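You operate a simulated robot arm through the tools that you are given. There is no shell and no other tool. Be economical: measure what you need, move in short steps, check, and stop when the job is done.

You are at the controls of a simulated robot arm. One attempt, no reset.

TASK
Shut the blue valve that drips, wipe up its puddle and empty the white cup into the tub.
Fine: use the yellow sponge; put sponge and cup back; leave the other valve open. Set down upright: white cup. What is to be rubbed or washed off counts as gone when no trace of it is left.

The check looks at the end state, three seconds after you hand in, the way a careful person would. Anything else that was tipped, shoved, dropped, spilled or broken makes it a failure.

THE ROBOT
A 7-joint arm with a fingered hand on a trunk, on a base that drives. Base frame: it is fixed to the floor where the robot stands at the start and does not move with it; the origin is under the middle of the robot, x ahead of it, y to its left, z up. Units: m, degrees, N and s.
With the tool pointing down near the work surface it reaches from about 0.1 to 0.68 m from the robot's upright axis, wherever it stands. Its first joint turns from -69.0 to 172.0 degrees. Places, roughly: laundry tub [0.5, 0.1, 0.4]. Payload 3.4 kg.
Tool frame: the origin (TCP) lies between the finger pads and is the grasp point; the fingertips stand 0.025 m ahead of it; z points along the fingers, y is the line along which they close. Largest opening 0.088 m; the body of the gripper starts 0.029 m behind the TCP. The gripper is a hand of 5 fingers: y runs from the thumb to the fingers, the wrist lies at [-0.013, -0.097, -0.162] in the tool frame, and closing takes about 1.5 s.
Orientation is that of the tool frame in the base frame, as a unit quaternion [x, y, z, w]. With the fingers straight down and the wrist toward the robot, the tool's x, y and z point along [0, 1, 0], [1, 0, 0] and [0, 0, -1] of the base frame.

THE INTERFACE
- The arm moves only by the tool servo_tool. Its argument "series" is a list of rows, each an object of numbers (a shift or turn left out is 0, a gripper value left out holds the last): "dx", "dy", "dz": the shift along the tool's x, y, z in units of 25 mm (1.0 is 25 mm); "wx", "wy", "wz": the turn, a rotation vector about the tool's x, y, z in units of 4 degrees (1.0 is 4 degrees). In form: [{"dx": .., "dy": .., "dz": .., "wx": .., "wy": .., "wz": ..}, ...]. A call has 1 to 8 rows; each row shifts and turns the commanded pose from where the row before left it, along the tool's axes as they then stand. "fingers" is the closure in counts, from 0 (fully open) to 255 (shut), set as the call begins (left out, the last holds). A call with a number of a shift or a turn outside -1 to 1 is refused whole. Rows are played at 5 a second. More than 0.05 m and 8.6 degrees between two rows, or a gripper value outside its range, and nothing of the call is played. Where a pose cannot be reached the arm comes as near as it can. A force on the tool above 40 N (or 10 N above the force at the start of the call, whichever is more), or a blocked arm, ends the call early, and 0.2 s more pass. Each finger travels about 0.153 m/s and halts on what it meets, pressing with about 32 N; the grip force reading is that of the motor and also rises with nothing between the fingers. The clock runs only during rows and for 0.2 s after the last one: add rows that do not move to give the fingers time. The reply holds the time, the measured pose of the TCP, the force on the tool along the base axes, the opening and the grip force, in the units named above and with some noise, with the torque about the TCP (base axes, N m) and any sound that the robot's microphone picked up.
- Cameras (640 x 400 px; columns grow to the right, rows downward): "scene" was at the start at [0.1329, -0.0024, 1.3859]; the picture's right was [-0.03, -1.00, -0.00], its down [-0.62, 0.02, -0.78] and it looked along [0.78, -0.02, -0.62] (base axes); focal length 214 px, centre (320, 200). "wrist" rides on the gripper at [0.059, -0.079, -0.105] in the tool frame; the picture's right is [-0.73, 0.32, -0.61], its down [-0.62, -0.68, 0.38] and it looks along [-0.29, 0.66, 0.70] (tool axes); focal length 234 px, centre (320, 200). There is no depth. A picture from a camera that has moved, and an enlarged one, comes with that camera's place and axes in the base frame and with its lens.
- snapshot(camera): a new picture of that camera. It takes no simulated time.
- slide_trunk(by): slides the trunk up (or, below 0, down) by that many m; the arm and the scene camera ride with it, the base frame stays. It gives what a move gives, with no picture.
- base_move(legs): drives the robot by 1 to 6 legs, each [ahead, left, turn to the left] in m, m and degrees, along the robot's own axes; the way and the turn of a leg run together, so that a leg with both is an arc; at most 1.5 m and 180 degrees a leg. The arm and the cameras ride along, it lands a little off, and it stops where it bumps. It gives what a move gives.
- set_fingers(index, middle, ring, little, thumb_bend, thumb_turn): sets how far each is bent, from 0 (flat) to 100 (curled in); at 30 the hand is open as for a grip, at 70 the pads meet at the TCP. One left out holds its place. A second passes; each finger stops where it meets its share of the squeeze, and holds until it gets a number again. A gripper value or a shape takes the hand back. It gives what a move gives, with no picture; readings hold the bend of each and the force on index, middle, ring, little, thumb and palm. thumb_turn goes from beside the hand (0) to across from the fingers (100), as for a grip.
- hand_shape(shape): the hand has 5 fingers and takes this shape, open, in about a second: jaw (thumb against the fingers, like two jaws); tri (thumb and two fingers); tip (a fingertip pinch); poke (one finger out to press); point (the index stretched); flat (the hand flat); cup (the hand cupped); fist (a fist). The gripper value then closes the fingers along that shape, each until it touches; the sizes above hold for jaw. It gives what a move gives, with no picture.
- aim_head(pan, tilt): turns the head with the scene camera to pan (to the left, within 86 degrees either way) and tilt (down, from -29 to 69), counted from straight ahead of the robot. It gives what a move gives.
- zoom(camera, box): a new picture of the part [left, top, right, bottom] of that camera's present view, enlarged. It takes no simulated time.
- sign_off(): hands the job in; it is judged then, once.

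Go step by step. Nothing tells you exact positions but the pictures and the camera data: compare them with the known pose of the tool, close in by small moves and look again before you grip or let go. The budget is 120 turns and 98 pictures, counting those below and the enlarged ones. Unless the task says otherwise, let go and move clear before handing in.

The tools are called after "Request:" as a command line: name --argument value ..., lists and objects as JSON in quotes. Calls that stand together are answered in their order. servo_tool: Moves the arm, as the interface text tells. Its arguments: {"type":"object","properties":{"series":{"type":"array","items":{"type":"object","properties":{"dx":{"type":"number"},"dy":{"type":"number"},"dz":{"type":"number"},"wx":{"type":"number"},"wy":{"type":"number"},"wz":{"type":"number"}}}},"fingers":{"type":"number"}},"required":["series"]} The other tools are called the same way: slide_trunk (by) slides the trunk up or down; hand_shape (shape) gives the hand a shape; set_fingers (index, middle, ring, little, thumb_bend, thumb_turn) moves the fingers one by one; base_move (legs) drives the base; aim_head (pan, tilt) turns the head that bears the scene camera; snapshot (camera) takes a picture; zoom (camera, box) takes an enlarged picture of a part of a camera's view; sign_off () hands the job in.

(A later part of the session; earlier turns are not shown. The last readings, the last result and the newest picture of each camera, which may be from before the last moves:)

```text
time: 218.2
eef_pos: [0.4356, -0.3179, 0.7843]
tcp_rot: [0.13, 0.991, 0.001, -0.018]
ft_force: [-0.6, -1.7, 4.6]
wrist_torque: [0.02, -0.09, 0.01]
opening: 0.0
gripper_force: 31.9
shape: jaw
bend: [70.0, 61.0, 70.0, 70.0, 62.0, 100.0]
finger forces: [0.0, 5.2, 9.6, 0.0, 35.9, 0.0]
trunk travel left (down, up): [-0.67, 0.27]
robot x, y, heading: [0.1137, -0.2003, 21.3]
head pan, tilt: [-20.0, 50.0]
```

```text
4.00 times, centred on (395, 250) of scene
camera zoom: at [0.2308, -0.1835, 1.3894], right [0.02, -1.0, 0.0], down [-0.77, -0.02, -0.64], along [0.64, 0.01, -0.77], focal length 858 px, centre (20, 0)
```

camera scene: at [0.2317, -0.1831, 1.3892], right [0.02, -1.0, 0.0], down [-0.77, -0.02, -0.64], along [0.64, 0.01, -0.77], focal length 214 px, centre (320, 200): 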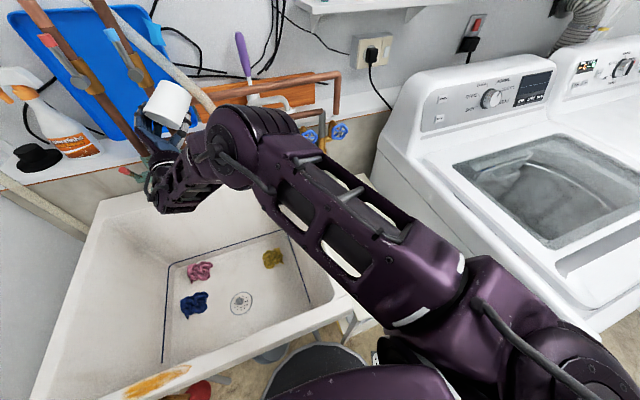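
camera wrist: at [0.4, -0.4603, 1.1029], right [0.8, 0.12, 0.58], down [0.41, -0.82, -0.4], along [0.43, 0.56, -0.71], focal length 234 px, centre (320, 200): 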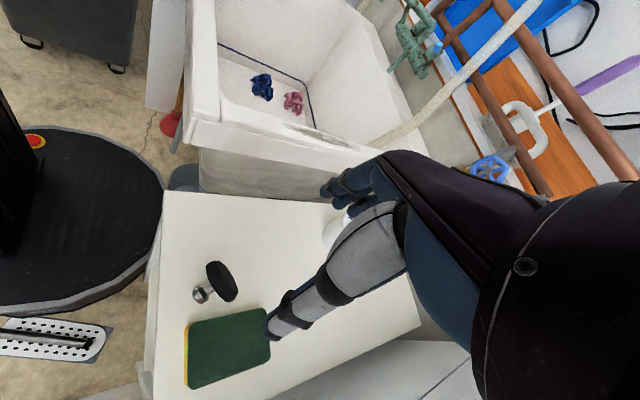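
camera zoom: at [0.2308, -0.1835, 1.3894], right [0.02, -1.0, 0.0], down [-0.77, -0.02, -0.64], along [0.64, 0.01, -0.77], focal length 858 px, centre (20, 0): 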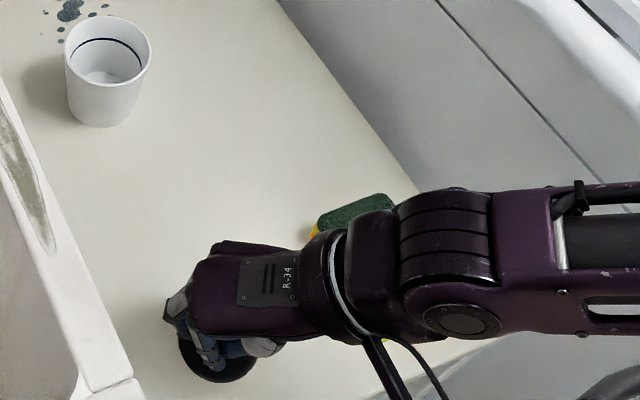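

Plug is down on the table. Releasing, rising, and backing the base off a little so the arm has room for the sponge.

Request:
servo_tool --series '[{}, {}, {}, {}, {}, {}]' --fingers 0

Request:
servo_tool --series '[{"dz": -0.6}, {"dz": -1}, {"dz": -1}, {"dz": -1}, {"dz": -1}, {"dz": -1}]'

Request:
base_move --legs '[[-0.15, 0, 0]]'

Request:
servo_tool --series '[{"wz": -1}, {"wz": -1}, {"wz": -1}, {"wz": -1}, {"wz": -1}, {"wz": -1}]'

```text
time: 219.6
eef_pos: [0.4355, -0.3189, 0.785]
tcp_rot: [0.13, 0.991, 0.0, -0.017]
ft_force: [0.5, -0.6, 0.2]
wrist_torque: [0.01, 0.01, 0.01]
opening: 0.0875
gripper_force: 0.0
shape: jaw
bend: [30.0, 30.0, 30.0, 30.0, 30.0, 98.0]
finger forces: [0.0, 0.0, 0.0, 0.0, 0.1, 0.0]
trunk travel left (down, up): [-0.67, 0.27]
robot x, y, heading: [0.1109, -0.2049, 21.3]
head pan, tilt: [-20.0, 50.0]
```

```text
time: 221.0
eef_pos: [0.4386, -0.3175, 0.9243]
tcp_rot: [0.13, 0.991, 0.0, -0.017]
ft_force: [0.2, 0.2, 0.5]
wrist_torque: [0.01, 0.0, -0.03]
opening: 0.0874
gripper_force: 0.1
shape: jaw
bend: [30.0, 30.0, 30.0, 30.0, 30.0, 98.0]
finger forces: [0.0, 0.0, 0.0, 0.0, 0.1, 0.0]
trunk travel left (down, up): [-0.67, 0.27]
robot x, y, heading: [0.1129, -0.2056, 21.1]
head pan, tilt: [-20.0, 50.0]
```

```text
time: 222.3
eef_pos: [0.3019, -0.3732, 0.9251]
tcp_rot: [0.128, 0.992, 0.001, -0.016]
ft_force: [0.3, 0.0, -0.7]
wrist_torque: [0.01, -0.01, -0.05]
opening: 0.0878
gripper_force: 0.0
shape: jaw
bend: [30.0, 30.0, 30.0, 30.0, 30.0, 98.0]
finger forces: [0.0, 0.1, 0.0, 0.0, 0.0, 0.0]
trunk travel left (down, up): [-0.67, 0.27]
robot x, y, heading: [-0.0288, -0.257, 21.6]
head pan, tilt: [-20.0, 50.0]
```

```text
time: 223.8
eef_pos: [0.3025, -0.3725, 0.9247]
tcp_rot: [-0.08, 0.997, 0.003, -0.016]
ft_force: [0.1, 0.7, -0.3]
wrist_torque: [-0.05, -0.01, -0.01]
opening: 0.0877
gripper_force: 0.1
shape: jaw
bend: [30.0, 30.0, 30.0, 30.0, 30.0, 98.0]
finger forces: [0.0, 0.0, 0.1, 0.0, 0.1, 0.0]
trunk travel left (down, up): [-0.67, 0.27]
robot x, y, heading: [-0.0248, -0.2594, 21.4]
head pan, tilt: [-20.0, 50.0]
```

Request:
servo_tool --series '[{"dx": -0.88, "dy": -0.55}, {"dx": -0.88, "dy": -0.55}, {"dx": -0.88, "dy": -0.55}, {"dx": -0.88, "dy": -0.55}, {"dx": -0.88, "dy": -0.55}, {"dx": -0.88, "dy": -0.55}, {"dx": -0.88, "dy": -0.55}, {"dx": -0.88, "dy": -0.55}]'

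Request:
servo_tool --series '[{"dz": 0.9}, {"dz": 0.9}, {"dz": 0.8}]'

Request:
snapshot --camera "scene"

```text
time: 225.6
eef_pos: [0.4955, -0.4523, 0.9163]
tcp_rot: [-0.08, 0.997, 0.003, -0.017]
ft_force: [0.5, 0.2, -0.4]
wrist_torque: [0.0, 0.03, 0.0]
opening: 0.0877
gripper_force: 0.0
shape: jaw
bend: [30.0, 30.0, 30.0, 30.0, 30.0, 98.0]
finger forces: [0.0, 0.0, 0.0, 0.0, 0.0, 0.0]
trunk travel left (down, up): [-0.67, 0.27]
robot x, y, heading: [-0.0237, -0.2571, 21.1]
head pan, tilt: [-20.0, 50.0]
```

```text
time: 226.3
eef_pos: [0.4939, -0.4508, 0.8724]
tcp_rot: [-0.08, 0.997, 0.004, -0.016]
ft_force: [-0.1, 0.1, 0.6]
wrist_torque: [0.0, -0.01, 0.01]
opening: 0.0877
gripper_force: 0.0
shape: jaw
bend: [30.0, 30.0, 30.0, 30.0, 30.0, 98.0]
finger forces: [0.1, 0.0, 0.1, 0.0, 0.0, 0.1]
out of reach, approached as far as the arm can: row 3
trunk travel left (down, up): [-0.67, 0.27]
robot x, y, heading: [-0.0252, -0.2586, 21.5]
head pan, tilt: [-20.0, 50.0]
```

```text
7 pictures are left
camera scene: at [0.0937, -0.2367, 1.3893], right [0.03, -1.0, 0.0], down [-0.77, -0.02, -0.64], along [0.64, 0.02, -0.77], focal length 214 px, centre (320, 200)
```

scene: 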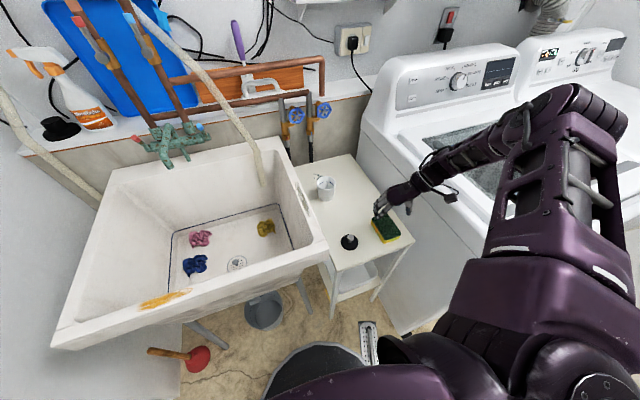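

The plug is back in place upright. The hand is over the sponge; I'll check alignment before lowering with the trunk.

Request:
zoom --camera "wrist" --box '[160, 140, 480, 360]'

```text
1.82 times, centred on (320, 250) of wrist
camera zoom: at [0.4514, -0.5408, 0.9782], right [0.68, 0.43, 0.59], down [0.71, -0.57, -0.41], along [0.16, 0.7, -0.7], focal length 426 px, centre (320, 109)
```

zoom: 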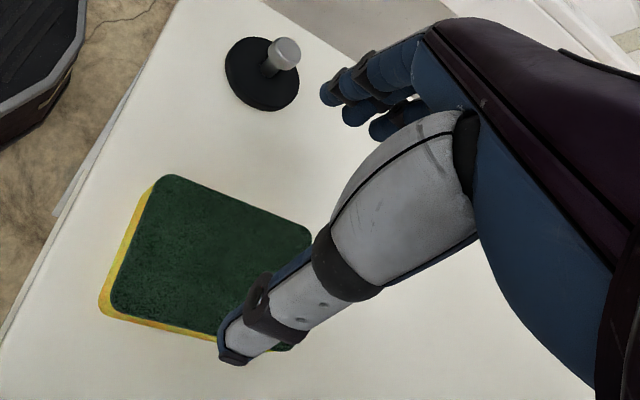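

The sponge centre is about 17 mm off along the fingers and 7 mm across, and turned about 15°. Correcting and lowering by the trunk.

Request:
servo_tool --series '[{"wz": -1}, {"wz": -1}, {"wz": -1}, {"dx": -0.6, "dy": -0.41}, {}]'

Request:
slide_trunk --by -0.08

```text
time: 227.6
eef_pos: [0.5066, -0.4613, 0.8841]
tcp_rot: [-0.111, 0.994, -0.001, -0.007]
ft_force: [0.2, -0.1, -0.4]
wrist_torque: [-0.03, 0.0, 0.01]
opening: 0.0877
gripper_force: 0.1
shape: jaw
bend: [30.0, 30.0, 30.0, 30.0, 30.0, 98.0]
finger forces: [0.0, 0.1, 0.0, 0.0, 0.0, 0.0]
out of reach, approached as far as the arm can: row 1, 2, 3, 4
trunk travel left (down, up): [-0.67, 0.27]
robot x, y, heading: [-0.0255, -0.2554, 21.2]
head pan, tilt: [-20.0, 50.0]
```

```text
time: 228.7
eef_pos: [0.5018, -0.4492, 0.8177]
tcp_rot: [-0.114, 0.993, -0.006, 0.001]
ft_force: [0.6, 0.1, 0.9]
wrist_torque: [-0.01, 0.01, -0.01]
opening: 0.0879
gripper_force: 0.1
shape: jaw
bend: [30.0, 30.0, 30.0, 30.0, 30.0, 98.0]
finger forces: [0.0, 0.1, 0.0, 0.1, 0.0, 0.1]
trunk travel left (down, up): [-0.59, 0.35]
robot x, y, heading: [-0.0257, -0.2583, 21.3]
head pan, tilt: [-20.0, 50.0]
```

Request:
servo_tool --series '[{"dx": -0.35, "dy": -0.29}, {"dz": 0.5}, {"dz": 0.5}, {"dz": 0.5}, {}]'

```text
time: 229.9
eef_pos: [0.5003, -0.4496, 0.8168]
tcp_rot: [-0.112, 0.994, -0.006, 0.001]
ft_force: [0.4, 0.1, -0.5]
wrist_torque: [0.0, 0.01, -0.02]
opening: 0.0877
gripper_force: 0.0
shape: jaw
bend: [30.0, 30.0, 30.0, 30.0, 30.0, 98.0]
finger forces: [0.0, 0.0, 0.0, 0.0, 0.0, 0.0]
out of reach, approached as far as the arm can: row 1, 2, 3, 4
trunk travel left (down, up): [-0.59, 0.35]
robot x, y, heading: [-0.027, -0.2543, 21.7]
head pan, tilt: [-20.0, 50.0]
```

Request:
servo_tool --series '[{"wz": 1}, {"wz": 1}, {"dz": 0.3}, {"dz": 0.3}, {}]'

Request:
slide_trunk --by -0.02

```text
time: 231.1
eef_pos: [0.5042, -0.4434, 0.8064]
tcp_rot: [-0.047, 0.999, -0.008, 0.007]
ft_force: [0.4, 0.5, -0.6]
wrist_torque: [0.01, -0.01, 0.0]
opening: 0.088
gripper_force: 0.1
shape: jaw
bend: [30.0, 30.0, 30.0, 30.0, 30.0, 98.0]
finger forces: [0.0, 0.1, 0.0, 0.0, 0.1, 0.0]
trunk travel left (down, up): [-0.59, 0.35]
robot x, y, heading: [-0.028, -0.2546, 21.5]
head pan, tilt: [-20.0, 50.0]
```

```text
time: 231.8
eef_pos: [0.4958, -0.4356, 0.7881]
tcp_rot: [-0.051, 0.999, -0.008, 0.004]
ft_force: [0.9, -2.1, 12.5]
wrist_torque: [-0.73, -0.17, 0.07]
opening: 0.0878
gripper_force: 0.0
shape: jaw
bend: [30.0, 30.0, 30.0, 30.0, 19.0, 99.0]
finger forces: [0.0, 0.1, 0.0, 0.0, 12.5, 0.0]
trunk travel left (down, up): [-0.57, 0.37]
robot x, y, heading: [-0.0284, -0.2534, 22.0]
head pan, tilt: [-20.0, 50.0]
```

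The forearm seems to rest against the washer edge and the thumb landed on the sponge. I'll lift, back the base a bit more so the elbow stays in front of the washer, and re-extend.

Request:
slide_trunk --by 0.08

Request:
base_move --legs '[[-0.13, 0, 0]]'

Request:
servo_tool --series '[{"dx": -0.9}, {"dx": -0.9}, {"dx": -0.9}, {"dx": -0.9}]'

```text
time: 233.0
eef_pos: [0.5058, -0.4639, 0.8506]
tcp_rot: [-0.04, 0.999, -0.003, -0.007]
ft_force: [-0.7, -0.2, -0.3]
wrist_torque: [0.02, 0.04, 0.01]
opening: 0.088
gripper_force: 0.1
shape: jaw
bend: [30.0, 30.0, 30.0, 30.0, 30.0, 98.0]
finger forces: [0.1, 0.0, 0.1, 0.0, 0.1, 0.1]
trunk travel left (down, up): [-0.65, 0.29]
robot x, y, heading: [-0.0264, -0.259, 21.4]
head pan, tilt: [-20.0, 50.0]
```

```text
time: 234.2
eef_pos: [0.3869, -0.5086, 0.8503]
tcp_rot: [-0.043, 0.999, -0.001, -0.006]
ft_force: [-0.3, 0.5, 0.7]
wrist_torque: [0.0, 0.0, 0.03]
opening: 0.0878
gripper_force: 0.1
shape: jaw
bend: [30.0, 30.0, 30.0, 30.0, 30.0, 98.0]
finger forces: [0.1, 0.0, 0.0, 0.0, 0.1, 0.0]
trunk travel left (down, up): [-0.65, 0.29]
robot x, y, heading: [-0.144, -0.3021, 21.6]
head pan, tilt: [-20.0, 50.0]
```

```text
time: 235.2
eef_pos: [0.3868, -0.5089, 0.8511]
tcp_rot: [-0.043, 0.999, -0.001, -0.007]
ft_force: [0.1, 0.6, -0.6]
wrist_torque: [0.01, 0.0, -0.03]
opening: 0.088
gripper_force: 0.0
shape: jaw
bend: [30.0, 30.0, 30.0, 30.0, 30.0, 98.0]
finger forces: [0.0, 0.0, 0.0, 0.1, 0.0, 0.0]
out of reach, approached as far as the arm can: row 1, 2, 3, 4
trunk travel left (down, up): [-0.65, 0.29]
robot x, y, heading: [-0.1443, -0.3032, 21.6]
head pan, tilt: [-20.0, 50.0]
```

The sponge is too far to the robot's right for this hand direction. I'll raise up and shift the base right so the sponge lies more in front.

Request:
slide_trunk --by 0.2

Request:
base_move --legs '[[-0.06, 0, 0], [0, -0.17, 0]]'

Request:
servo_tool --series '[{"dx": -0.48, "dy": 0.92}, {"dx": -0.48, "dy": 0.92}, {"dx": -0.48, "dy": 0.92}, {"dx": -0.48, "dy": 0.92}, {"dx": -0.48, "dy": 0.92}, {"dx": -0.48, "dy": 0.92}, {"dx": -0.48, "dy": 0.92}, {"dx": -0.48, "dy": 0.92}]'

```text
time: 237.4
eef_pos: [0.3863, -0.5089, 1.0505]
tcp_rot: [-0.043, 0.999, 0.0, -0.007]
ft_force: [-0.8, 0.6, -0.5]
wrist_torque: [0.02, 0.0, -0.02]
opening: 0.088
gripper_force: 0.1
shape: jaw
bend: [30.0, 30.0, 30.0, 30.0, 30.0, 98.0]
finger forces: [0.0, 0.0, 0.1, 0.0, 0.1, 0.0]
trunk travel left (down, up): [-0.85, 0.09]
robot x, y, heading: [-0.1421, -0.3065, 21.5]
head pan, tilt: [-20.0, 50.0]
```

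```text
time: 239.3
eef_pos: [0.381, -0.6541, 1.0501]
tcp_rot: [-0.042, 0.999, -0.001, -0.008]
ft_force: [-0.5, 0.0, -0.3]
wrist_torque: [0.04, 0.05, 0.06]
opening: 0.0878
gripper_force: 0.0
shape: jaw
bend: [30.0, 30.0, 30.0, 30.0, 30.0, 98.0]
finger forces: [0.0, 0.1, 0.0, 0.1, 0.1, 0.0]
trunk travel left (down, up): [-0.85, 0.09]
robot x, y, heading: [-0.1491, -0.4493, 21.5]
head pan, tilt: [-20.0, 50.0]
stopped in leg 2: the robot was blocked; the commanded pose is now the measured one
```

```text
time: 241.1
eef_pos: [0.4105, -0.5673, 1.0767]
tcp_rot: [-0.042, 0.999, -0.003, -0.006]
ft_force: [0.5, -0.4, 0.2]
wrist_torque: [-0.03, 0.01, 0.02]
opening: 0.0882
gripper_force: 0.1
shape: jaw
bend: [30.0, 30.0, 30.0, 30.0, 30.0, 98.0]
finger forces: [0.1, 0.0, 0.0, 0.0, 0.0, 0.0]
out of reach, approached as far as the arm can: row 1, 2, 3, 4, 5, 6, 7, 8
trunk travel left (down, up): [-0.85, 0.09]
robot x, y, heading: [-0.1563, -0.4481, 21.5]
head pan, tilt: [-20.0, 50.0]
```

Request:
snapshot --camera "scene"

```text
5 pictures are left
camera scene: at [-0.0318, -0.4261, 1.5691], right [0.03, -1.0, 0.0], down [-0.77, -0.02, -0.64], along [0.64, 0.02, -0.77], focal length 214 px, centre (320, 200)
```

scene: 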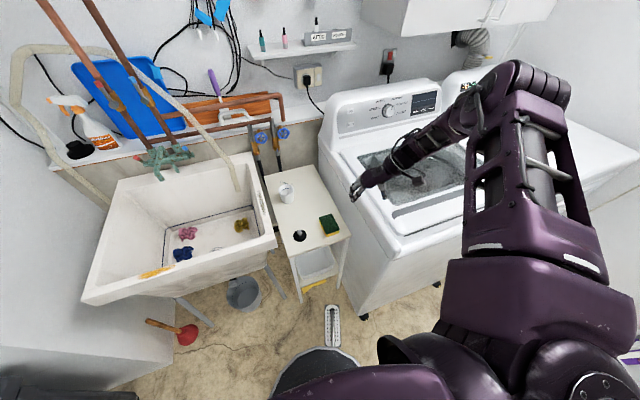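

The arm is folded tight; the sponge is farther forward. I'll extend forward first, then left.

Request:
servo_tool --series '[{"dx": -1}, {"dx": -1}, {"dx": -1}, {"dx": -1}, {"dx": -1}]'

Request:
servo_tool --series '[{"dy": 0.9}, {"dy": 0.9}, {"dy": 0.9}, {"dy": 0.9}]'

```text
time: 242.3
eef_pos: [0.4562, -0.557, 1.1288]
tcp_rot: [-0.042, 0.999, -0.002, -0.006]
ft_force: [0.1, -0.8, -0.5]
wrist_torque: [-0.02, -0.01, 0.0]
opening: 0.088
gripper_force: 0.1
shape: jaw
bend: [30.0, 30.0, 30.0, 30.0, 30.0, 98.0]
finger forces: [0.0, 0.0, 0.1, 0.1, 0.0, 0.0]
out of reach, approached as far as the arm can: row 1, 2, 3, 4, 5
trunk travel left (down, up): [-0.85, 0.09]
robot x, y, heading: [-0.1521, -0.4508, 21.4]
head pan, tilt: [-20.0, 50.0]
```

```text
time: 243.3
eef_pos: [0.446, -0.4662, 1.131]
tcp_rot: [-0.041, 0.999, -0.002, -0.006]
ft_force: [0.6, 0.6, 0.2]
wrist_torque: [0.01, -0.03, -0.02]
opening: 0.088
gripper_force: 0.1
shape: jaw
bend: [30.0, 30.0, 30.0, 30.0, 30.0, 98.0]
finger forces: [0.0, 0.1, 0.0, 0.0, 0.0, 0.0]
out of reach, approached as far as the arm can: row 4
trunk travel left (down, up): [-0.85, 0.09]
robot x, y, heading: [-0.1551, -0.4528, 21.6]
head pan, tilt: [-20.0, 50.0]
```

Request:
servo_tool --series '[{"dx": -0.9}, {"dx": -0.9}, {"dx": -0.9}]'

Request:
servo_tool --series '[{"dz": 0.9}, {"dz": 0.9}, {"dz": 0.9}, {"dz": 0.9}]'

```text
time: 244.1
eef_pos: [0.4665, -0.4771, 1.1587]
tcp_rot: [-0.042, 0.999, -0.001, -0.006]
ft_force: [0.3, -0.4, -1.0]
wrist_torque: [-0.03, 0.0, -0.01]
opening: 0.0879
gripper_force: 0.0
shape: jaw
bend: [30.0, 30.0, 30.0, 30.0, 30.0, 98.0]
finger forces: [0.1, 0.0, 0.0, 0.1, 0.0, 0.0]
out of reach, approached as far as the arm can: row 1, 2, 3
trunk travel left (down, up): [-0.85, 0.09]
robot x, y, heading: [-0.1553, -0.4441, 21.4]
head pan, tilt: [-20.0, 50.0]
```

```text
time: 245.1
eef_pos: [0.4266, -0.4872, 1.1009]
tcp_rot: [-0.042, 0.999, 0.0, -0.005]
ft_force: [-0.1, -0.1, -1.2]
wrist_torque: [0.01, 0.02, -0.03]
opening: 0.088
gripper_force: 0.0
shape: jaw
bend: [30.0, 30.0, 30.0, 30.0, 30.0, 98.0]
finger forces: [0.1, 0.0, 0.0, 0.0, 0.1, 0.0]
out of reach, approached as far as the arm can: row 1, 2, 3, 4
trunk travel left (down, up): [-0.85, 0.09]
robot x, y, heading: [-0.151, -0.4504, 21.5]
head pan, tilt: [-20.0, 50.0]
```

The right-hand side is cramped here. I'll go back to the stance that worked well (robot at (0.11, -0.20)), where a hand yaw of 75° is comfortable, and align the sponge to the hand by a flat finger push.

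Request:
base_move --legs '[[0, 0.134, 0], [0.334, 0, 0]]'

Request:
servo_tool --series '[{"wz": 1}, {"wz": 1}, {"wz": 1}, {"wz": 1}, {"wz": 1}]'

Request:
slide_trunk --by -0.17

```text
time: 248.2
eef_pos: [0.6788, -0.2491, 1.1007]
tcp_rot: [-0.041, 0.999, -0.001, -0.006]
ft_force: [0.0, 0.1, 1.3]
wrist_torque: [0.01, -0.02, 0.0]
opening: 0.088
gripper_force: 0.1
shape: jaw
bend: [30.0, 30.0, 30.0, 30.0, 30.0, 98.0]
finger forces: [0.1, 0.0, 0.1, 0.0, 0.1, 0.0]
trunk travel left (down, up): [-0.85, 0.09]
robot x, y, heading: [0.1009, -0.2076, 21.2]
head pan, tilt: [-20.0, 50.0]
```

```text
time: 249.3
eef_pos: [0.6802, -0.2492, 1.1011]
tcp_rot: [0.134, 0.991, -0.004, -0.006]
ft_force: [0.5, -0.2, -0.3]
wrist_torque: [-0.02, -0.02, -0.01]
opening: 0.0879
gripper_force: 0.1
shape: jaw
bend: [30.0, 30.0, 30.0, 30.0, 30.0, 98.0]
finger forces: [0.1, 0.0, 0.0, 0.0, 0.0, 0.1]
trunk travel left (down, up): [-0.85, 0.09]
robot x, y, heading: [0.1003, -0.2073, 21.4]
head pan, tilt: [-20.0, 50.0]
```

```text
time: 251.3
eef_pos: [0.6795, -0.2493, 0.9316]
tcp_rot: [0.134, 0.991, -0.002, -0.005]
ft_force: [0.8, 0.6, 0.0]
wrist_torque: [-0.01, 0.01, -0.02]
opening: 0.0883
gripper_force: 0.0
shape: jaw
bend: [30.0, 30.0, 30.0, 30.0, 30.0, 98.0]
finger forces: [0.0, 0.0, 0.0, 0.1, 0.0, 0.0]
trunk travel left (down, up): [-0.68, 0.26]
robot x, y, heading: [0.098, -0.205, 21.4]
head pan, tilt: [-20.0, 50.0]
```

Request:
servo_tool --series '[{"dx": 0.53, "dy": -1}, {"dx": 0.53, "dy": -1}, {"dx": 0.53, "dy": -1}, {"dx": 0.53, "dy": -1}, {"dx": 0.53, "dy": -1}, {"dx": 0.53, "dy": -1}, {"dx": 0.53, "dy": -1}, {"dx": 0.53, "dy": -1}]'

Request:
servo_tool --series '[{"dy": -1}, {"dy": -0.7}, {"wz": -1}, {"wz": -1}, {"wz": -1}, {"wz": -1}, {"wz": -1}, {"wz": -1}]'

Request:
servo_tool --series '[{"wz": -1}, {"wz": -1}, {"dz": 0.8}, {"dz": 0.8}]'

```text
time: 253.1
eef_pos: [0.5241, -0.4129, 0.9342]
tcp_rot: [0.134, 0.991, -0.002, -0.006]
ft_force: [-0.7, -0.5, -0.3]
wrist_torque: [0.01, -0.04, -0.02]
opening: 0.0881
gripper_force: 0.1
shape: jaw
bend: [30.0, 30.0, 30.0, 30.0, 30.0, 98.0]
finger forces: [0.0, 0.1, 0.0, 0.0, 0.0, 0.1]
trunk travel left (down, up): [-0.68, 0.26]
robot x, y, heading: [0.1001, -0.2111, 21.1]
head pan, tilt: [-20.0, 50.0]
```

```text
time: 254.9
eef_pos: [0.5145, -0.4544, 0.9332]
tcp_rot: [-0.074, 0.997, -0.002, -0.007]
ft_force: [0.5, 0.3, 0.6]
wrist_torque: [0.03, 0.01, -0.02]
opening: 0.0881
gripper_force: 0.0
shape: jaw
bend: [30.0, 30.0, 30.0, 30.0, 30.0, 98.0]
finger forces: [0.0, 0.0, 0.0, 0.0, 0.0, 0.0]
trunk travel left (down, up): [-0.68, 0.26]
robot x, y, heading: [0.1037, -0.2102, 21.2]
head pan, tilt: [-20.0, 50.0]
```

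```text
time: 255.9
eef_pos: [0.5128, -0.4542, 0.8933]
tcp_rot: [-0.144, 0.99, -0.002, -0.006]
ft_force: [0.5, 1.0, -0.1]
wrist_torque: [-0.03, -0.01, 0.03]
opening: 0.0879
gripper_force: 0.0
shape: jaw
bend: [30.0, 30.0, 30.0, 30.0, 30.0, 98.0]
finger forces: [0.0, 0.1, 0.1, 0.0, 0.0, 0.0]
trunk travel left (down, up): [-0.68, 0.26]
robot x, y, heading: [0.1035, -0.2072, 21.1]
head pan, tilt: [-20.0, 50.0]
```

This stance reaches the sponge at the right angle without trouble. One check of alignment.

Request:
zoom --camera "wrist" --box '[160, 140, 480, 360]'

```text
1.82 times, centred on (320, 250) of wrist
camera zoom: at [0.4813, -0.5475, 1.0], right [0.61, 0.52, 0.6], down [0.79, -0.48, -0.39], along [0.08, 0.71, -0.7], focal length 426 px, centre (320, 109)
```

zoom: 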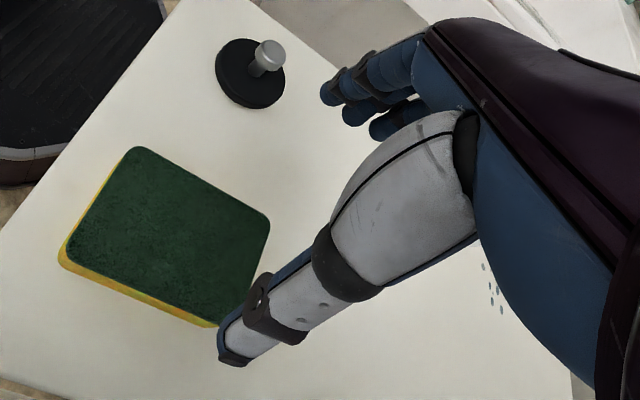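

Well aligned (about 7 mm along the fingers, 6° off). Lowering and gripping with fingertips about 1 cm off the table.

Request:
servo_tool --series '[{"dx": 0.3, "dz": 0.8, "wz": -0.5}, {"dz": 0.9}, {"dz": 0.9}, {"dz": 0.9}, {"dz": 0.7}, {"dz": 0.45}, {}]'

Request:
servo_tool --series '[{}, {}, {}, {}, {}, {}]' --fingers 180

```text
time: 257.5
eef_pos: [0.5011, -0.4516, 0.8217]
tcp_rot: [-0.161, 0.987, -0.004, -0.004]
ft_force: [0.1, -0.6, -0.3]
wrist_torque: [0.04, 0.0, 0.02]
opening: 0.0879
gripper_force: 0.0
shape: jaw
bend: [30.0, 30.0, 30.0, 30.0, 30.0, 98.0]
finger forces: [0.0, 0.0, 0.0, 0.0, 0.0, 0.0]
out of reach, approached as far as the arm can: row 4, 5, 6
trunk travel left (down, up): [-0.68, 0.26]
robot x, y, heading: [0.1026, -0.2037, 21.5]
head pan, tilt: [-20.0, 50.0]
```

```text
time: 258.9
eef_pos: [0.5021, -0.4515, 0.8216]
tcp_rot: [-0.161, 0.987, -0.004, -0.005]
ft_force: [0.5, -0.1, -0.7]
wrist_torque: [0.02, -0.01, 0.01]
opening: 0.0262
gripper_force: 0.0
shape: jaw
bend: [74.0, 54.0, 51.0, 48.0, 74.0, 100.0]
finger forces: [0.0, 0.1, 0.0, 0.1, 0.0, 0.0]
trunk travel left (down, up): [-0.68, 0.26]
robot x, y, heading: [0.1, -0.2072, 21.1]
head pan, tilt: [-20.0, 50.0]
```

The arm's limit stopped it at z = 0.82. Reopening and lowering the rest with the trunk.

Request:
servo_tool --series '[{"dy": -0.2}, {}, {}, {}, {}]' --fingers 0

Request:
slide_trunk --by -0.044

```text
time: 260.1
eef_pos: [0.5011, -0.4519, 0.8231]
tcp_rot: [-0.163, 0.987, -0.004, -0.005]
ft_force: [-0.3, 0.3, 0.2]
wrist_torque: [0.01, 0.0, -0.01]
opening: 0.088
gripper_force: 0.0
shape: jaw
bend: [30.0, 30.0, 30.0, 30.0, 30.0, 98.0]
finger forces: [0.0, 0.1, 0.1, 0.0, 0.0, 0.0]
trunk travel left (down, up): [-0.68, 0.26]
robot x, y, heading: [0.1012, -0.2024, 21.4]
head pan, tilt: [-20.0, 50.0]
```

```text
time: 260.9
eef_pos: [0.4931, -0.4385, 0.7901]
tcp_rot: [-0.165, 0.986, -0.011, 0.005]
ft_force: [-0.5, -0.5, 7.9]
wrist_torque: [-0.34, -0.16, -0.02]
opening: 0.0878
gripper_force: 0.1
shape: jaw
bend: [30.0, 30.0, 30.0, 30.0, 25.0, 98.0]
finger forces: [0.0, 0.0, 0.0, 0.1, 7.3, 0.0]
trunk travel left (down, up): [-0.636, 0.304]
robot x, y, heading: [0.1048, -0.2051, 21.5]
head pan, tilt: [-20.0, 50.0]
```

The arm brushes the washer when lowered like this. I'll tilt the hand about 16° so the wrist comes up and left, then lower again.

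Request:
slide_trunk --by 0.06

Request:
servo_tool --series '[{"wx": 1}, {"wx": 1}, {"wx": 1}, {"wx": 1}, {"wx": 1}]'

Request:
servo_tool --series '[{"dz": 0.5}, {"dz": 0.5}]'

```text
time: 261.9
eef_pos: [0.5026, -0.4661, 0.8358]
tcp_rot: [-0.158, 0.987, -0.003, -0.005]
ft_force: [0.1, 0.3, -1.2]
wrist_torque: [0.01, -0.02, -0.01]
opening: 0.0879
gripper_force: 0.1
shape: jaw
bend: [30.0, 30.0, 30.0, 30.0, 30.0, 98.0]
finger forces: [0.0, 0.0, 0.0, 0.1, 0.0, 0.1]
trunk travel left (down, up): [-0.696, 0.244]
robot x, y, heading: [0.1041, -0.2106, 21.1]
head pan, tilt: [-20.0, 50.0]
```

```text
time: 263.1
eef_pos: [0.5066, -0.4609, 0.8343]
tcp_rot: [-0.159, 0.972, -0.172, 0.021]
ft_force: [-0.6, -0.7, -1.1]
wrist_torque: [0.0, 0.0, -0.02]
opening: 0.0877
gripper_force: 0.1
shape: jaw
bend: [30.0, 30.0, 30.0, 30.0, 30.0, 98.0]
finger forces: [0.1, 0.0, 0.0, 0.0, 0.0, 0.0]
trunk travel left (down, up): [-0.696, 0.244]
robot x, y, heading: [0.1008, -0.2096, 21.3]
head pan, tilt: [-20.0, 50.0]
```

```text
time: 263.7
eef_pos: [0.5076, -0.4694, 0.8127]
tcp_rot: [-0.16, 0.972, -0.172, 0.023]
ft_force: [1.3, 1.8, 11.1]
wrist_torque: [0.49, 0.06, -0.05]
opening: 0.0863
gripper_force: 0.1
shape: jaw
bend: [30.0, 30.0, 30.0, 30.0, 30.0, 98.0]
finger forces: [0.0, 10.6, 0.0, 0.0, 0.0, 0.1]
trunk travel left (down, up): [-0.696, 0.244]
robot x, y, heading: [0.1021, -0.2047, 21.2]
head pan, tilt: [-20.0, 50.0]
```

The finger side touched the sponge's top: I need about 2 cm more to the left. Correcting and lowering vertically.

Request:
servo_tool --series '[{"dy": -0.2, "dz": -0.55}, {"dx": -0.12, "dy": 0.35, "dz": -0.12}, {"dx": -0.12, "dy": 0.35, "dz": -0.12}, {"dy": 0.3, "dz": 0.8}, {"dy": 0.25, "dz": 0.7}, {"dy": 0.12, "dz": 0.35}, {}]'

```text
time: 265.3
eef_pos: [0.5094, -0.4499, 0.8146]
tcp_rot: [-0.16, 0.972, -0.172, 0.021]
ft_force: [0.9, -0.9, -0.3]
wrist_torque: [0.01, 0.02, 0.0]
opening: 0.0879
gripper_force: 0.1
shape: jaw
bend: [30.0, 30.0, 30.0, 30.0, 30.0, 98.0]
finger forces: [0.0, 0.0, 0.0, 0.1, 0.1, 0.0]
out of reach, approached as far as the arm can: row 4, 5, 6
trunk travel left (down, up): [-0.696, 0.244]
robot x, y, heading: [0.0989, -0.2104, 21.2]
head pan, tilt: [-20.0, 50.0]
```

Position good; lowering the last 3 cm with the trunk.

Request:
slide_trunk --by -0.032

```text
time: 266.1
eef_pos: [0.5081, -0.4498, 0.7829]
tcp_rot: [-0.16, 0.972, -0.172, 0.022]
ft_force: [0.6, -0.2, 0.1]
wrist_torque: [0.03, -0.02, 0.0]
opening: 0.0879
gripper_force: 0.0
shape: jaw
bend: [30.0, 30.0, 30.0, 30.0, 30.0, 98.0]
finger forces: [0.0, 0.0, 0.1, 0.0, 0.0, 0.1]
trunk travel left (down, up): [-0.664, 0.276]
robot x, y, heading: [0.1042, -0.209, 21.2]
head pan, tilt: [-20.0, 50.0]
```

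Request:
servo_tool --series '[{"wx": -1}, {"wx": -0.5}, {}]'

Request:
slide_trunk --by -0.006

Request:
servo_tool --series '[{}, {}, {}, {}, {}, {}]' --fingers 170

```text
time: 266.9
eef_pos: [0.508, -0.4506, 0.7821]
tcp_rot: [-0.162, 0.979, -0.12, 0.014]
ft_force: [-0.5, 0.4, 0.0]
wrist_torque: [0.01, 0.02, -0.01]
opening: 0.0877
gripper_force: 0.2
shape: jaw
bend: [30.0, 30.0, 30.0, 30.0, 30.0, 98.0]
finger forces: [0.1, 0.1, 0.0, 0.0, 0.1, 0.0]
trunk travel left (down, up): [-0.664, 0.276]
robot x, y, heading: [0.1033, -0.206, 21.1]
head pan, tilt: [-20.0, 50.0]
```

```text
time: 267.5
eef_pos: [0.5094, -0.4495, 0.778]
tcp_rot: [-0.161, 0.979, -0.122, 0.014]
ft_force: [0.7, 0.1, 5.0]
wrist_torque: [0.23, 0.01, 0.0]
opening: 0.0877
gripper_force: 0.1
shape: jaw
bend: [30.0, 30.0, 30.0, 30.0, 30.0, 98.0]
finger forces: [0.1, 4.5, 0.0, 0.1, 0.0, 0.0]
trunk travel left (down, up): [-0.658, 0.282]
robot x, y, heading: [0.1058, -0.2131, 21.1]
head pan, tilt: [-20.0, 50.0]
```

```text
time: 268.9
eef_pos: [0.5084, -0.4497, 0.7765]
tcp_rot: [-0.161, 0.98, -0.12, 0.014]
ft_force: [-0.7, -0.5, 1.9]
wrist_torque: [0.0, 0.05, 0.05]
opening: 0.0597
gripper_force: 31.9
shape: jaw
bend: [28.0, 37.0, 34.0, 40.0, 60.0, 98.0]
finger forces: [15.9, 8.4, 3.4, 2.2, 30.4, 0.0]
trunk travel left (down, up): [-0.658, 0.282]
robot x, y, heading: [0.0968, -0.2077, 21.3]
head pan, tilt: [-20.0, 50.0]
```

The sponge is gripped firmly. Lifting it, yawing to the comfortable angle and carrying it around the cup's right side to the puddle.

Request:
slide_trunk --by 0.06

Request:
servo_tool --series '[{"wy": 0.24, "wz": 0.96}, {"wy": 0.24, "wz": 0.96}, {"wy": 0.24, "wz": 0.96}, {"wy": 0.24, "wz": 0.96}, {"wy": 0.24, "wz": 0.96}, {"wy": 0.24, "wz": 0.96}, {"wy": 0.24, "wz": 0.96}, {"wy": 0.24, "wz": 0.96}]'

Request:
servo_tool --series '[{"dx": -0.93, "dy": 0.57, "dz": -0.15}, {"dx": -0.93, "dy": 0.57, "dz": -0.15}, {"dx": -0.93, "dy": 0.57, "dz": -0.15}, {"dx": -0.93, "dy": 0.57, "dz": -0.15}, {"dx": -0.93, "dy": 0.57, "dz": -0.15}]'

Request:
servo_tool --series '[{"dx": -0.93, "dy": 0.57, "dz": -0.15}, {"dx": -0.93, "dy": 0.57, "dz": -0.15}, {"dx": -0.93, "dy": 0.57, "dz": -0.15}, {"dx": -0.93, "dy": 0.57, "dz": -0.15}, {"dx": -0.93, "dy": 0.57, "dz": -0.15}]'

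```text
time: 269.9
eef_pos: [0.508, -0.4498, 0.837]
tcp_rot: [-0.162, 0.979, -0.121, 0.013]
ft_force: [0.2, -0.4, -0.4]
wrist_torque: [0.0, 0.0, -0.03]
opening: 0.0593
gripper_force: 32.5
shape: jaw
bend: [28.0, 37.0, 35.0, 41.0, 60.0, 98.0]
finger forces: [16.4, 8.2, 3.4, 2.0, 30.0, 0.0]
trunk travel left (down, up): [-0.718, 0.222]
robot x, y, heading: [0.1027, -0.2075, 21.4]
head pan, tilt: [-20.0, 50.0]
```

```text
time: 271.7
eef_pos: [0.5081, -0.4498, 0.837]
tcp_rot: [0.114, 0.986, -0.123, -0.021]
ft_force: [-0.2, 0.1, 0.4]
wrist_torque: [0.01, 0.03, -0.02]
opening: 0.0594
gripper_force: 31.6
shape: jaw
bend: [28.0, 37.0, 35.0, 41.0, 60.0, 98.0]
finger forces: [16.3, 8.2, 3.5, 1.9, 30.0, 0.0]
trunk travel left (down, up): [-0.718, 0.222]
robot x, y, heading: [0.0992, -0.211, 21.2]
head pan, tilt: [-20.0, 50.0]
```

```text
time: 272.9
eef_pos: [0.6199, -0.4181, 0.894]
tcp_rot: [0.113, 0.986, -0.123, -0.02]
ft_force: [-0.4, 0.4, 0.4]
wrist_torque: [-0.01, 0.0, 0.03]
opening: 0.0592
gripper_force: 31.9
shape: jaw
bend: [28.0, 37.0, 35.0, 42.0, 60.0, 97.0]
finger forces: [16.3, 8.2, 3.5, 1.9, 29.9, 0.0]
out of reach, approached as far as the arm can: row 2, 3, 4, 5
trunk travel left (down, up): [-0.718, 0.222]
robot x, y, heading: [0.0992, -0.2086, 21.2]
head pan, tilt: [-20.0, 50.0]
```

```text
time: 274.1
eef_pos: [0.6446, -0.4095, 0.8935]
tcp_rot: [0.113, 0.986, -0.123, -0.02]
ft_force: [0.1, -0.7, 0.9]
wrist_torque: [0.0, 0.0, 0.03]
opening: 0.0596
gripper_force: 31.9
shape: jaw
bend: [28.0, 37.0, 35.0, 42.0, 60.0, 97.0]
finger forces: [16.4, 8.2, 3.6, 1.9, 29.9, 0.0]
out of reach, approached as far as the arm can: row 2, 3, 4, 5
trunk travel left (down, up): [-0.718, 0.222]
robot x, y, heading: [0.1002, -0.2068, 21.2]
head pan, tilt: [-20.0, 50.0]
```

The far right is out of reach; I'll raise a bit, go left first and then forward.

Request:
slide_trunk --by 0.06

Request:
servo_tool --series '[{"dx": 0.22, "dy": 0.885, "dz": -0.217}, {"dx": 0.22, "dy": 0.885, "dz": -0.217}, {"dx": 0.22, "dy": 0.885, "dz": -0.217}, {"dx": 0.22, "dy": 0.885, "dz": -0.217}, {"dx": 0.22, "dy": 0.885, "dz": -0.217}, {"dx": 0.22, "dy": 0.885, "dz": -0.217}, {"dx": 0.22, "dy": 0.885, "dz": -0.217}, {"dx": 0.22, "dy": 0.885, "dz": -0.217}]'

Request:
servo_tool --series '[{"dx": -0.96, "dy": 0.22, "dz": -0.06}, {"dx": -0.96, "dy": 0.22, "dz": -0.06}, {"dx": -0.96, "dy": 0.22, "dz": -0.06}, {"dx": -0.96, "dy": 0.22, "dz": -0.06}, {"dx": -0.96, "dy": 0.22, "dz": -0.06}]'

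```text
time: 275.1
eef_pos: [0.6449, -0.4101, 0.9533]
tcp_rot: [0.113, 0.986, -0.124, -0.021]
ft_force: [0.6, 0.1, -0.1]
wrist_torque: [-0.01, 0.0, 0.02]
opening: 0.0593
gripper_force: 32.0
shape: jaw
bend: [28.0, 37.0, 35.0, 42.0, 60.0, 97.0]
finger forces: [16.4, 8.3, 3.5, 1.9, 29.9, 0.0]
trunk travel left (down, up): [-0.778, 0.162]
robot x, y, heading: [0.102, -0.209, 21.2]
head pan, tilt: [-20.0, 50.0]
```

```text
time: 276.9
eef_pos: [0.6359, -0.2314, 0.9814]
tcp_rot: [0.113, 0.986, -0.123, -0.02]
ft_force: [-0.5, -0.3, -0.5]
wrist_torque: [0.02, -0.01, 0.02]
opening: 0.0589
gripper_force: 32.1
shape: jaw
bend: [28.0, 38.0, 35.0, 42.0, 60.0, 97.0]
finger forces: [16.5, 8.1, 3.5, 1.9, 30.0, 0.0]
out of reach, approached as far as the arm can: row 2, 4, 5, 6, 7, 8
trunk travel left (down, up): [-0.778, 0.162]
robot x, y, heading: [0.1004, -0.2076, 21.6]
head pan, tilt: [-20.0, 50.0]
```

```text
time: 278.1
eef_pos: [0.7114, -0.2566, 1.0325]
tcp_rot: [0.113, 0.986, -0.123, -0.019]
ft_force: [0.5, -1.2, 0.2]
wrist_torque: [0.0, 0.01, 0.0]
opening: 0.0592
gripper_force: 32.1
shape: jaw
bend: [28.0, 38.0, 35.0, 42.0, 60.0, 97.0]
finger forces: [16.4, 8.1, 3.5, 2.0, 29.8, 0.0]
out of reach, approached as far as the arm can: row 1, 2, 3, 4, 5
trunk travel left (down, up): [-0.778, 0.162]
robot x, y, heading: [0.102, -0.208, 21.5]
head pan, tilt: [-20.0, 50.0]
```

The trunk is too high for this reach. I'll lower it partly, extend forward, and continue.

Request:
slide_trunk --by -0.12

Request:
servo_tool --series '[{"dx": -0.8, "dy": 0.25, "dz": -0.06}, {"dx": -0.8, "dy": 0.25, "dz": -0.06}, {"dx": -0.8, "dy": 0.25, "dz": -0.06}]'

```text
time: 279.6
eef_pos: [0.7095, -0.255, 0.9131]
tcp_rot: [0.113, 0.986, -0.123, -0.019]
ft_force: [0.1, 0.3, -0.4]
wrist_torque: [0.0, -0.01, 0.01]
opening: 0.0593
gripper_force: 32.1
shape: jaw
bend: [28.0, 38.0, 35.0, 42.0, 60.0, 97.0]
finger forces: [16.5, 8.1, 3.5, 1.9, 29.8, 0.1]
trunk travel left (down, up): [-0.658, 0.282]
robot x, y, heading: [0.1022, -0.2074, 21.1]
head pan, tilt: [-20.0, 50.0]
```

```text
time: 280.4
eef_pos: [0.7322, -0.2656, 0.9396]
tcp_rot: [0.112, 0.986, -0.122, -0.019]
ft_force: [0.1, -0.9, -0.4]
wrist_torque: [0.0, -0.02, 0.01]
opening: 0.0594
gripper_force: 32.1
shape: jaw
bend: [28.0, 38.0, 35.0, 42.0, 60.0, 97.0]
finger forces: [16.4, 8.1, 3.5, 1.9, 29.9, 0.1]
out of reach, approached as far as the arm can: row 1, 2, 3
trunk travel left (down, up): [-0.658, 0.282]
robot x, y, heading: [0.1034, -0.2081, 21.4]
head pan, tilt: [-20.0, 50.0]
```

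Reducing the hand's yaw should bring the wrist back and gain reach.

Request:
servo_tool --series '[{"wy": 0.24, "wz": 0.96}, {"wy": 0.24, "wz": 0.96}, {"wy": 0.24, "wz": 0.96}, {"wy": 0.24, "wz": 0.96}, {"wy": 0.24, "wz": 0.96}, {"wy": 0.24, "wz": 0.96}]'

Request:
servo_tool --series '[{"dx": -0.55, "dy": 0.6, "dz": 0.1}, {"dx": -0.55, "dy": 0.6, "dz": 0.1}]'

```text
time: 281.8
eef_pos: [0.7328, -0.2644, 0.9397]
tcp_rot: [0.314, 0.941, -0.118, -0.044]
ft_force: [0.4, -0.2, -0.2]
wrist_torque: [-0.01, -0.03, 0.0]
opening: 0.0593
gripper_force: 31.6
shape: jaw
bend: [28.0, 38.0, 35.0, 42.0, 60.0, 97.0]
finger forces: [16.5, 8.1, 3.6, 2.0, 29.8, 0.0]
trunk travel left (down, up): [-0.658, 0.282]
robot x, y, heading: [0.0991, -0.2025, 20.9]
head pan, tilt: [-20.0, 50.0]
```

```text
time: 282.4
eef_pos: [0.7504, -0.264, 0.9385]
tcp_rot: [0.314, 0.941, -0.118, -0.043]
ft_force: [0.8, 0.1, 0.5]
wrist_torque: [0.01, -0.02, -0.02]
opening: 0.0593
gripper_force: 32.5
shape: jaw
bend: [28.0, 38.0, 35.0, 42.0, 60.0, 97.0]
finger forces: [16.5, 8.1, 3.5, 2.0, 29.9, 0.1]
out of reach, approached as far as the arm can: row 1, 2
trunk travel left (down, up): [-0.658, 0.282]
robot x, y, heading: [0.1015, -0.2082, 21.0]
head pan, tilt: [-20.0, 50.0]
```

I'll retract the sponge, turn the base about 18° left to bring the shoulder closer to the puddle, and extend again.

Request:
servo_tool --series '[{"dx": 0.91, "dy": -0.66, "dz": 0.18}, {"dx": 0.91, "dy": -0.66, "dz": 0.18}, {"dx": 0.91, "dy": -0.66, "dz": 0.18}, {"dx": 0.91, "dy": -0.66, "dz": 0.18}, {"dx": 0.91, "dy": -0.66, "dz": 0.18}, {"dx": 0.91, "dy": -0.66, "dz": 0.18}, {"dx": 0.91, "dy": -0.66, "dz": 0.18}, {"dx": 0.91, "dy": -0.66, "dz": 0.18}]'

Request:
base_move --legs '[[0, 0, 18]]'

```text
time: 284.2
eef_pos: [0.553, -0.3021, 0.9502]
tcp_rot: [0.311, 0.942, -0.118, -0.046]
ft_force: [0.5, 0.6, -1.2]
wrist_torque: [0.0, 0.0, -0.01]
opening: 0.0596
gripper_force: 31.9
shape: jaw
bend: [28.0, 38.0, 35.0, 43.0, 60.0, 97.0]
finger forces: [16.3, 8.2, 3.6, 1.9, 29.8, 0.1]
out of reach, approached as far as the arm can: row 6, 7, 8
trunk travel left (down, up): [-0.658, 0.282]
robot x, y, heading: [0.104, -0.2088, 21.3]
head pan, tilt: [-20.0, 50.0]
```

```text
time: 285.6
eef_pos: [0.5614, -0.1573, 0.9498]
tcp_rot: [0.16, 0.979, -0.123, -0.027]
ft_force: [-0.5, -1.1, 0.0]
wrist_torque: [-0.01, 0.0, 0.0]
opening: 0.0592
gripper_force: 32.2
shape: jaw
bend: [28.0, 38.0, 35.0, 43.0, 60.0, 97.0]
finger forces: [16.4, 8.1, 3.5, 1.9, 29.9, 0.0]
trunk travel left (down, up): [-0.658, 0.282]
robot x, y, heading: [0.1003, -0.2073, 39.2]
head pan, tilt: [-20.0, 50.0]
```

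Now extending over the cup (well above it) to the puddle.

Request:
servo_tool --series '[{"dx": -0.97}, {"dx": -0.97}, {"dx": -0.97}, {"dx": -0.97}, {"dx": -0.97}, {"dx": -0.97}, {"dx": -0.97}, {"dx": -0.97}]'

Request:
servo_tool --series '[{"dx": -0.6}, {"dy": 0.2, "dz": 0.8}, {"dy": 0.2, "dz": 0.8}]'

```text
time: 287.4
eef_pos: [0.7463, -0.2195, 0.9457]
tcp_rot: [0.161, 0.979, -0.124, -0.029]
ft_force: [0.6, -0.1, 0.9]
wrist_torque: [-0.01, -0.01, 0.02]
opening: 0.0591
gripper_force: 32.2
shape: jaw
bend: [28.0, 38.0, 35.0, 43.0, 60.0, 97.0]
finger forces: [16.1, 8.0, 3.6, 1.8, 29.7, 0.1]
trunk travel left (down, up): [-0.658, 0.282]
robot x, y, heading: [0.1012, -0.2077, 39.3]
head pan, tilt: [-20.0, 50.0]
```

```text
time: 288.2
eef_pos: [0.7599, -0.2239, 0.9024]
tcp_rot: [0.162, 0.979, -0.124, -0.028]
ft_force: [0.5, 0.0, -1.3]
wrist_torque: [0.04, -0.03, 0.01]
opening: 0.0592
gripper_force: 32.1
shape: jaw
bend: [28.0, 38.0, 35.0, 43.0, 60.0, 97.0]
finger forces: [16.1, 8.1, 3.7, 1.7, 29.7, 0.0]
trunk travel left (down, up): [-0.658, 0.282]
robot x, y, heading: [0.1047, -0.2055, 39.1]
head pan, tilt: [-20.0, 50.0]
```

In reach now. Lowering the sponge onto the puddle.

Request:
servo_tool --series '[{"dx": -0.3, "dy": 0.25, "dz": 0.97}, {"dy": 0.25, "dz": 0.97}, {"dy": 0.25, "dz": 0.97}, {"dy": 0.25, "dz": 0.97}]'

Request:
servo_tool --series '[{"dy": 0.1, "dz": 0.4}, {"dy": 0.06, "dz": 0.25}, {"dy": 0.05, "dz": 0.2}, {}]'

```text
time: 289.2
eef_pos: [0.7447, -0.2257, 0.8661]
tcp_rot: [0.163, 0.979, -0.123, -0.024]
ft_force: [0.7, -0.3, 0.0]
wrist_torque: [0.05, 0.03, -0.01]
opening: 0.0592
gripper_force: 31.8
shape: jaw
bend: [28.0, 38.0, 35.0, 44.0, 60.0, 97.0]
finger forces: [16.2, 8.1, 3.6, 1.8, 29.7, 0.1]
out of reach, approached as far as the arm can: row 1, 2, 3, 4
trunk travel left (down, up): [-0.658, 0.282]
robot x, y, heading: [0.0995, -0.2078, 39.5]
head pan, tilt: [-20.0, 50.0]
```

```text
time: 290.2
eef_pos: [0.7442, -0.2242, 0.8648]
tcp_rot: [0.163, 0.979, -0.123, -0.025]
ft_force: [0.2, -0.5, -0.3]
wrist_torque: [-0.02, 0.01, 0.01]
opening: 0.0593
gripper_force: 32.3
shape: jaw
bend: [28.0, 38.0, 35.0, 44.0, 60.0, 97.0]
finger forces: [16.2, 8.1, 3.7, 1.8, 29.6, 0.1]
out of reach, approached as far as the arm can: row 1, 2, 3
trunk travel left (down, up): [-0.658, 0.282]
robot x, y, heading: [0.1013, -0.2088, 39.4]
head pan, tilt: [-20.0, 50.0]
```

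Reach at this height ends; the remaining drop should come from the trunk. Moving slightly up and forward first to stay clear of the cup, then lowering the trunk in steps.

Request:
servo_tool --series '[{"dx": -0.5, "dy": -0.2, "dz": -0.75}, {"dx": -0.5, "dy": -0.2, "dz": -0.75}]'

Request:
slide_trunk --by -0.06

Request:
servo_tool --series '[{"dx": -0.3}, {}]'

```text
time: 290.8
eef_pos: [0.7688, -0.2317, 0.9059]
tcp_rot: [0.161, 0.979, -0.124, -0.027]
ft_force: [-0.7, 0.4, 0.2]
wrist_torque: [0.0, 0.02, -0.05]
opening: 0.059
gripper_force: 32.3
shape: jaw
bend: [28.0, 38.0, 35.0, 44.0, 60.0, 97.0]
finger forces: [16.1, 8.2, 3.6, 1.8, 29.5, 0.1]
trunk travel left (down, up): [-0.658, 0.282]
robot x, y, heading: [0.0958, -0.2076, 39.0]
head pan, tilt: [-20.0, 50.0]
```

```text
time: 291.8
eef_pos: [0.7682, -0.2318, 0.8461]
tcp_rot: [0.161, 0.979, -0.123, -0.027]
ft_force: [-0.4, 0.0, 0.6]
wrist_torque: [0.0, 0.03, 0.02]
opening: 0.0592
gripper_force: 31.8
shape: jaw
bend: [28.0, 38.0, 35.0, 44.0, 60.0, 97.0]
finger forces: [16.1, 8.1, 3.6, 1.8, 29.5, 0.1]
trunk travel left (down, up): [-0.598, 0.342]
robot x, y, heading: [0.1001, -0.2106, 39.3]
head pan, tilt: [-20.0, 50.0]
```

```text
time: 292.4
eef_pos: [0.7748, -0.2347, 0.8452]
tcp_rot: [0.162, 0.979, -0.123, -0.027]
ft_force: [-0.7, 0.6, -0.1]
wrist_torque: [0.02, 0.02, 0.0]
opening: 0.059
gripper_force: 31.8
shape: jaw
bend: [28.0, 38.0, 35.0, 44.0, 60.0, 97.0]
finger forces: [16.1, 8.1, 3.7, 1.8, 29.5, 0.0]
trunk travel left (down, up): [-0.598, 0.342]
robot x, y, heading: [0.1021, -0.2068, 39.4]
head pan, tilt: [-20.0, 50.0]
```

Request:
slide_trunk --by -0.06

Request:
slide_trunk --by -0.01

```text
time: 293.4
eef_pos: [0.7764, -0.2339, 0.7847]
tcp_rot: [0.161, 0.979, -0.125, -0.027]
ft_force: [0.3, -0.4, -0.1]
wrist_torque: [-0.02, -0.06, -0.01]
opening: 0.059
gripper_force: 31.9
shape: jaw
bend: [28.0, 38.0, 35.0, 44.0, 60.0, 97.0]
finger forces: [16.2, 8.2, 3.7, 1.9, 29.6, 0.1]
trunk travel left (down, up): [-0.538, 0.402]
robot x, y, heading: [0.1018, -0.2081, 39.1]
head pan, tilt: [-20.0, 50.0]
```

```text
time: 293.9
eef_pos: [0.7758, -0.2335, 0.7765]
tcp_rot: [0.162, 0.979, -0.123, -0.025]
ft_force: [1.6, -2.5, 12.2]
wrist_torque: [0.21, -0.08, 0.07]
opening: 0.0585
gripper_force: 31.6
shape: jaw
bend: [28.0, 38.0, 35.0, 46.0, 60.0, 97.0]
finger forces: [17.3, 8.8, 4.0, 1.6, 33.8, 0.0]
trunk travel left (down, up): [-0.528, 0.412]
robot x, y, heading: [0.1001, -0.2073, 39.1]
head pan, tilt: [-20.0, 50.0]
```

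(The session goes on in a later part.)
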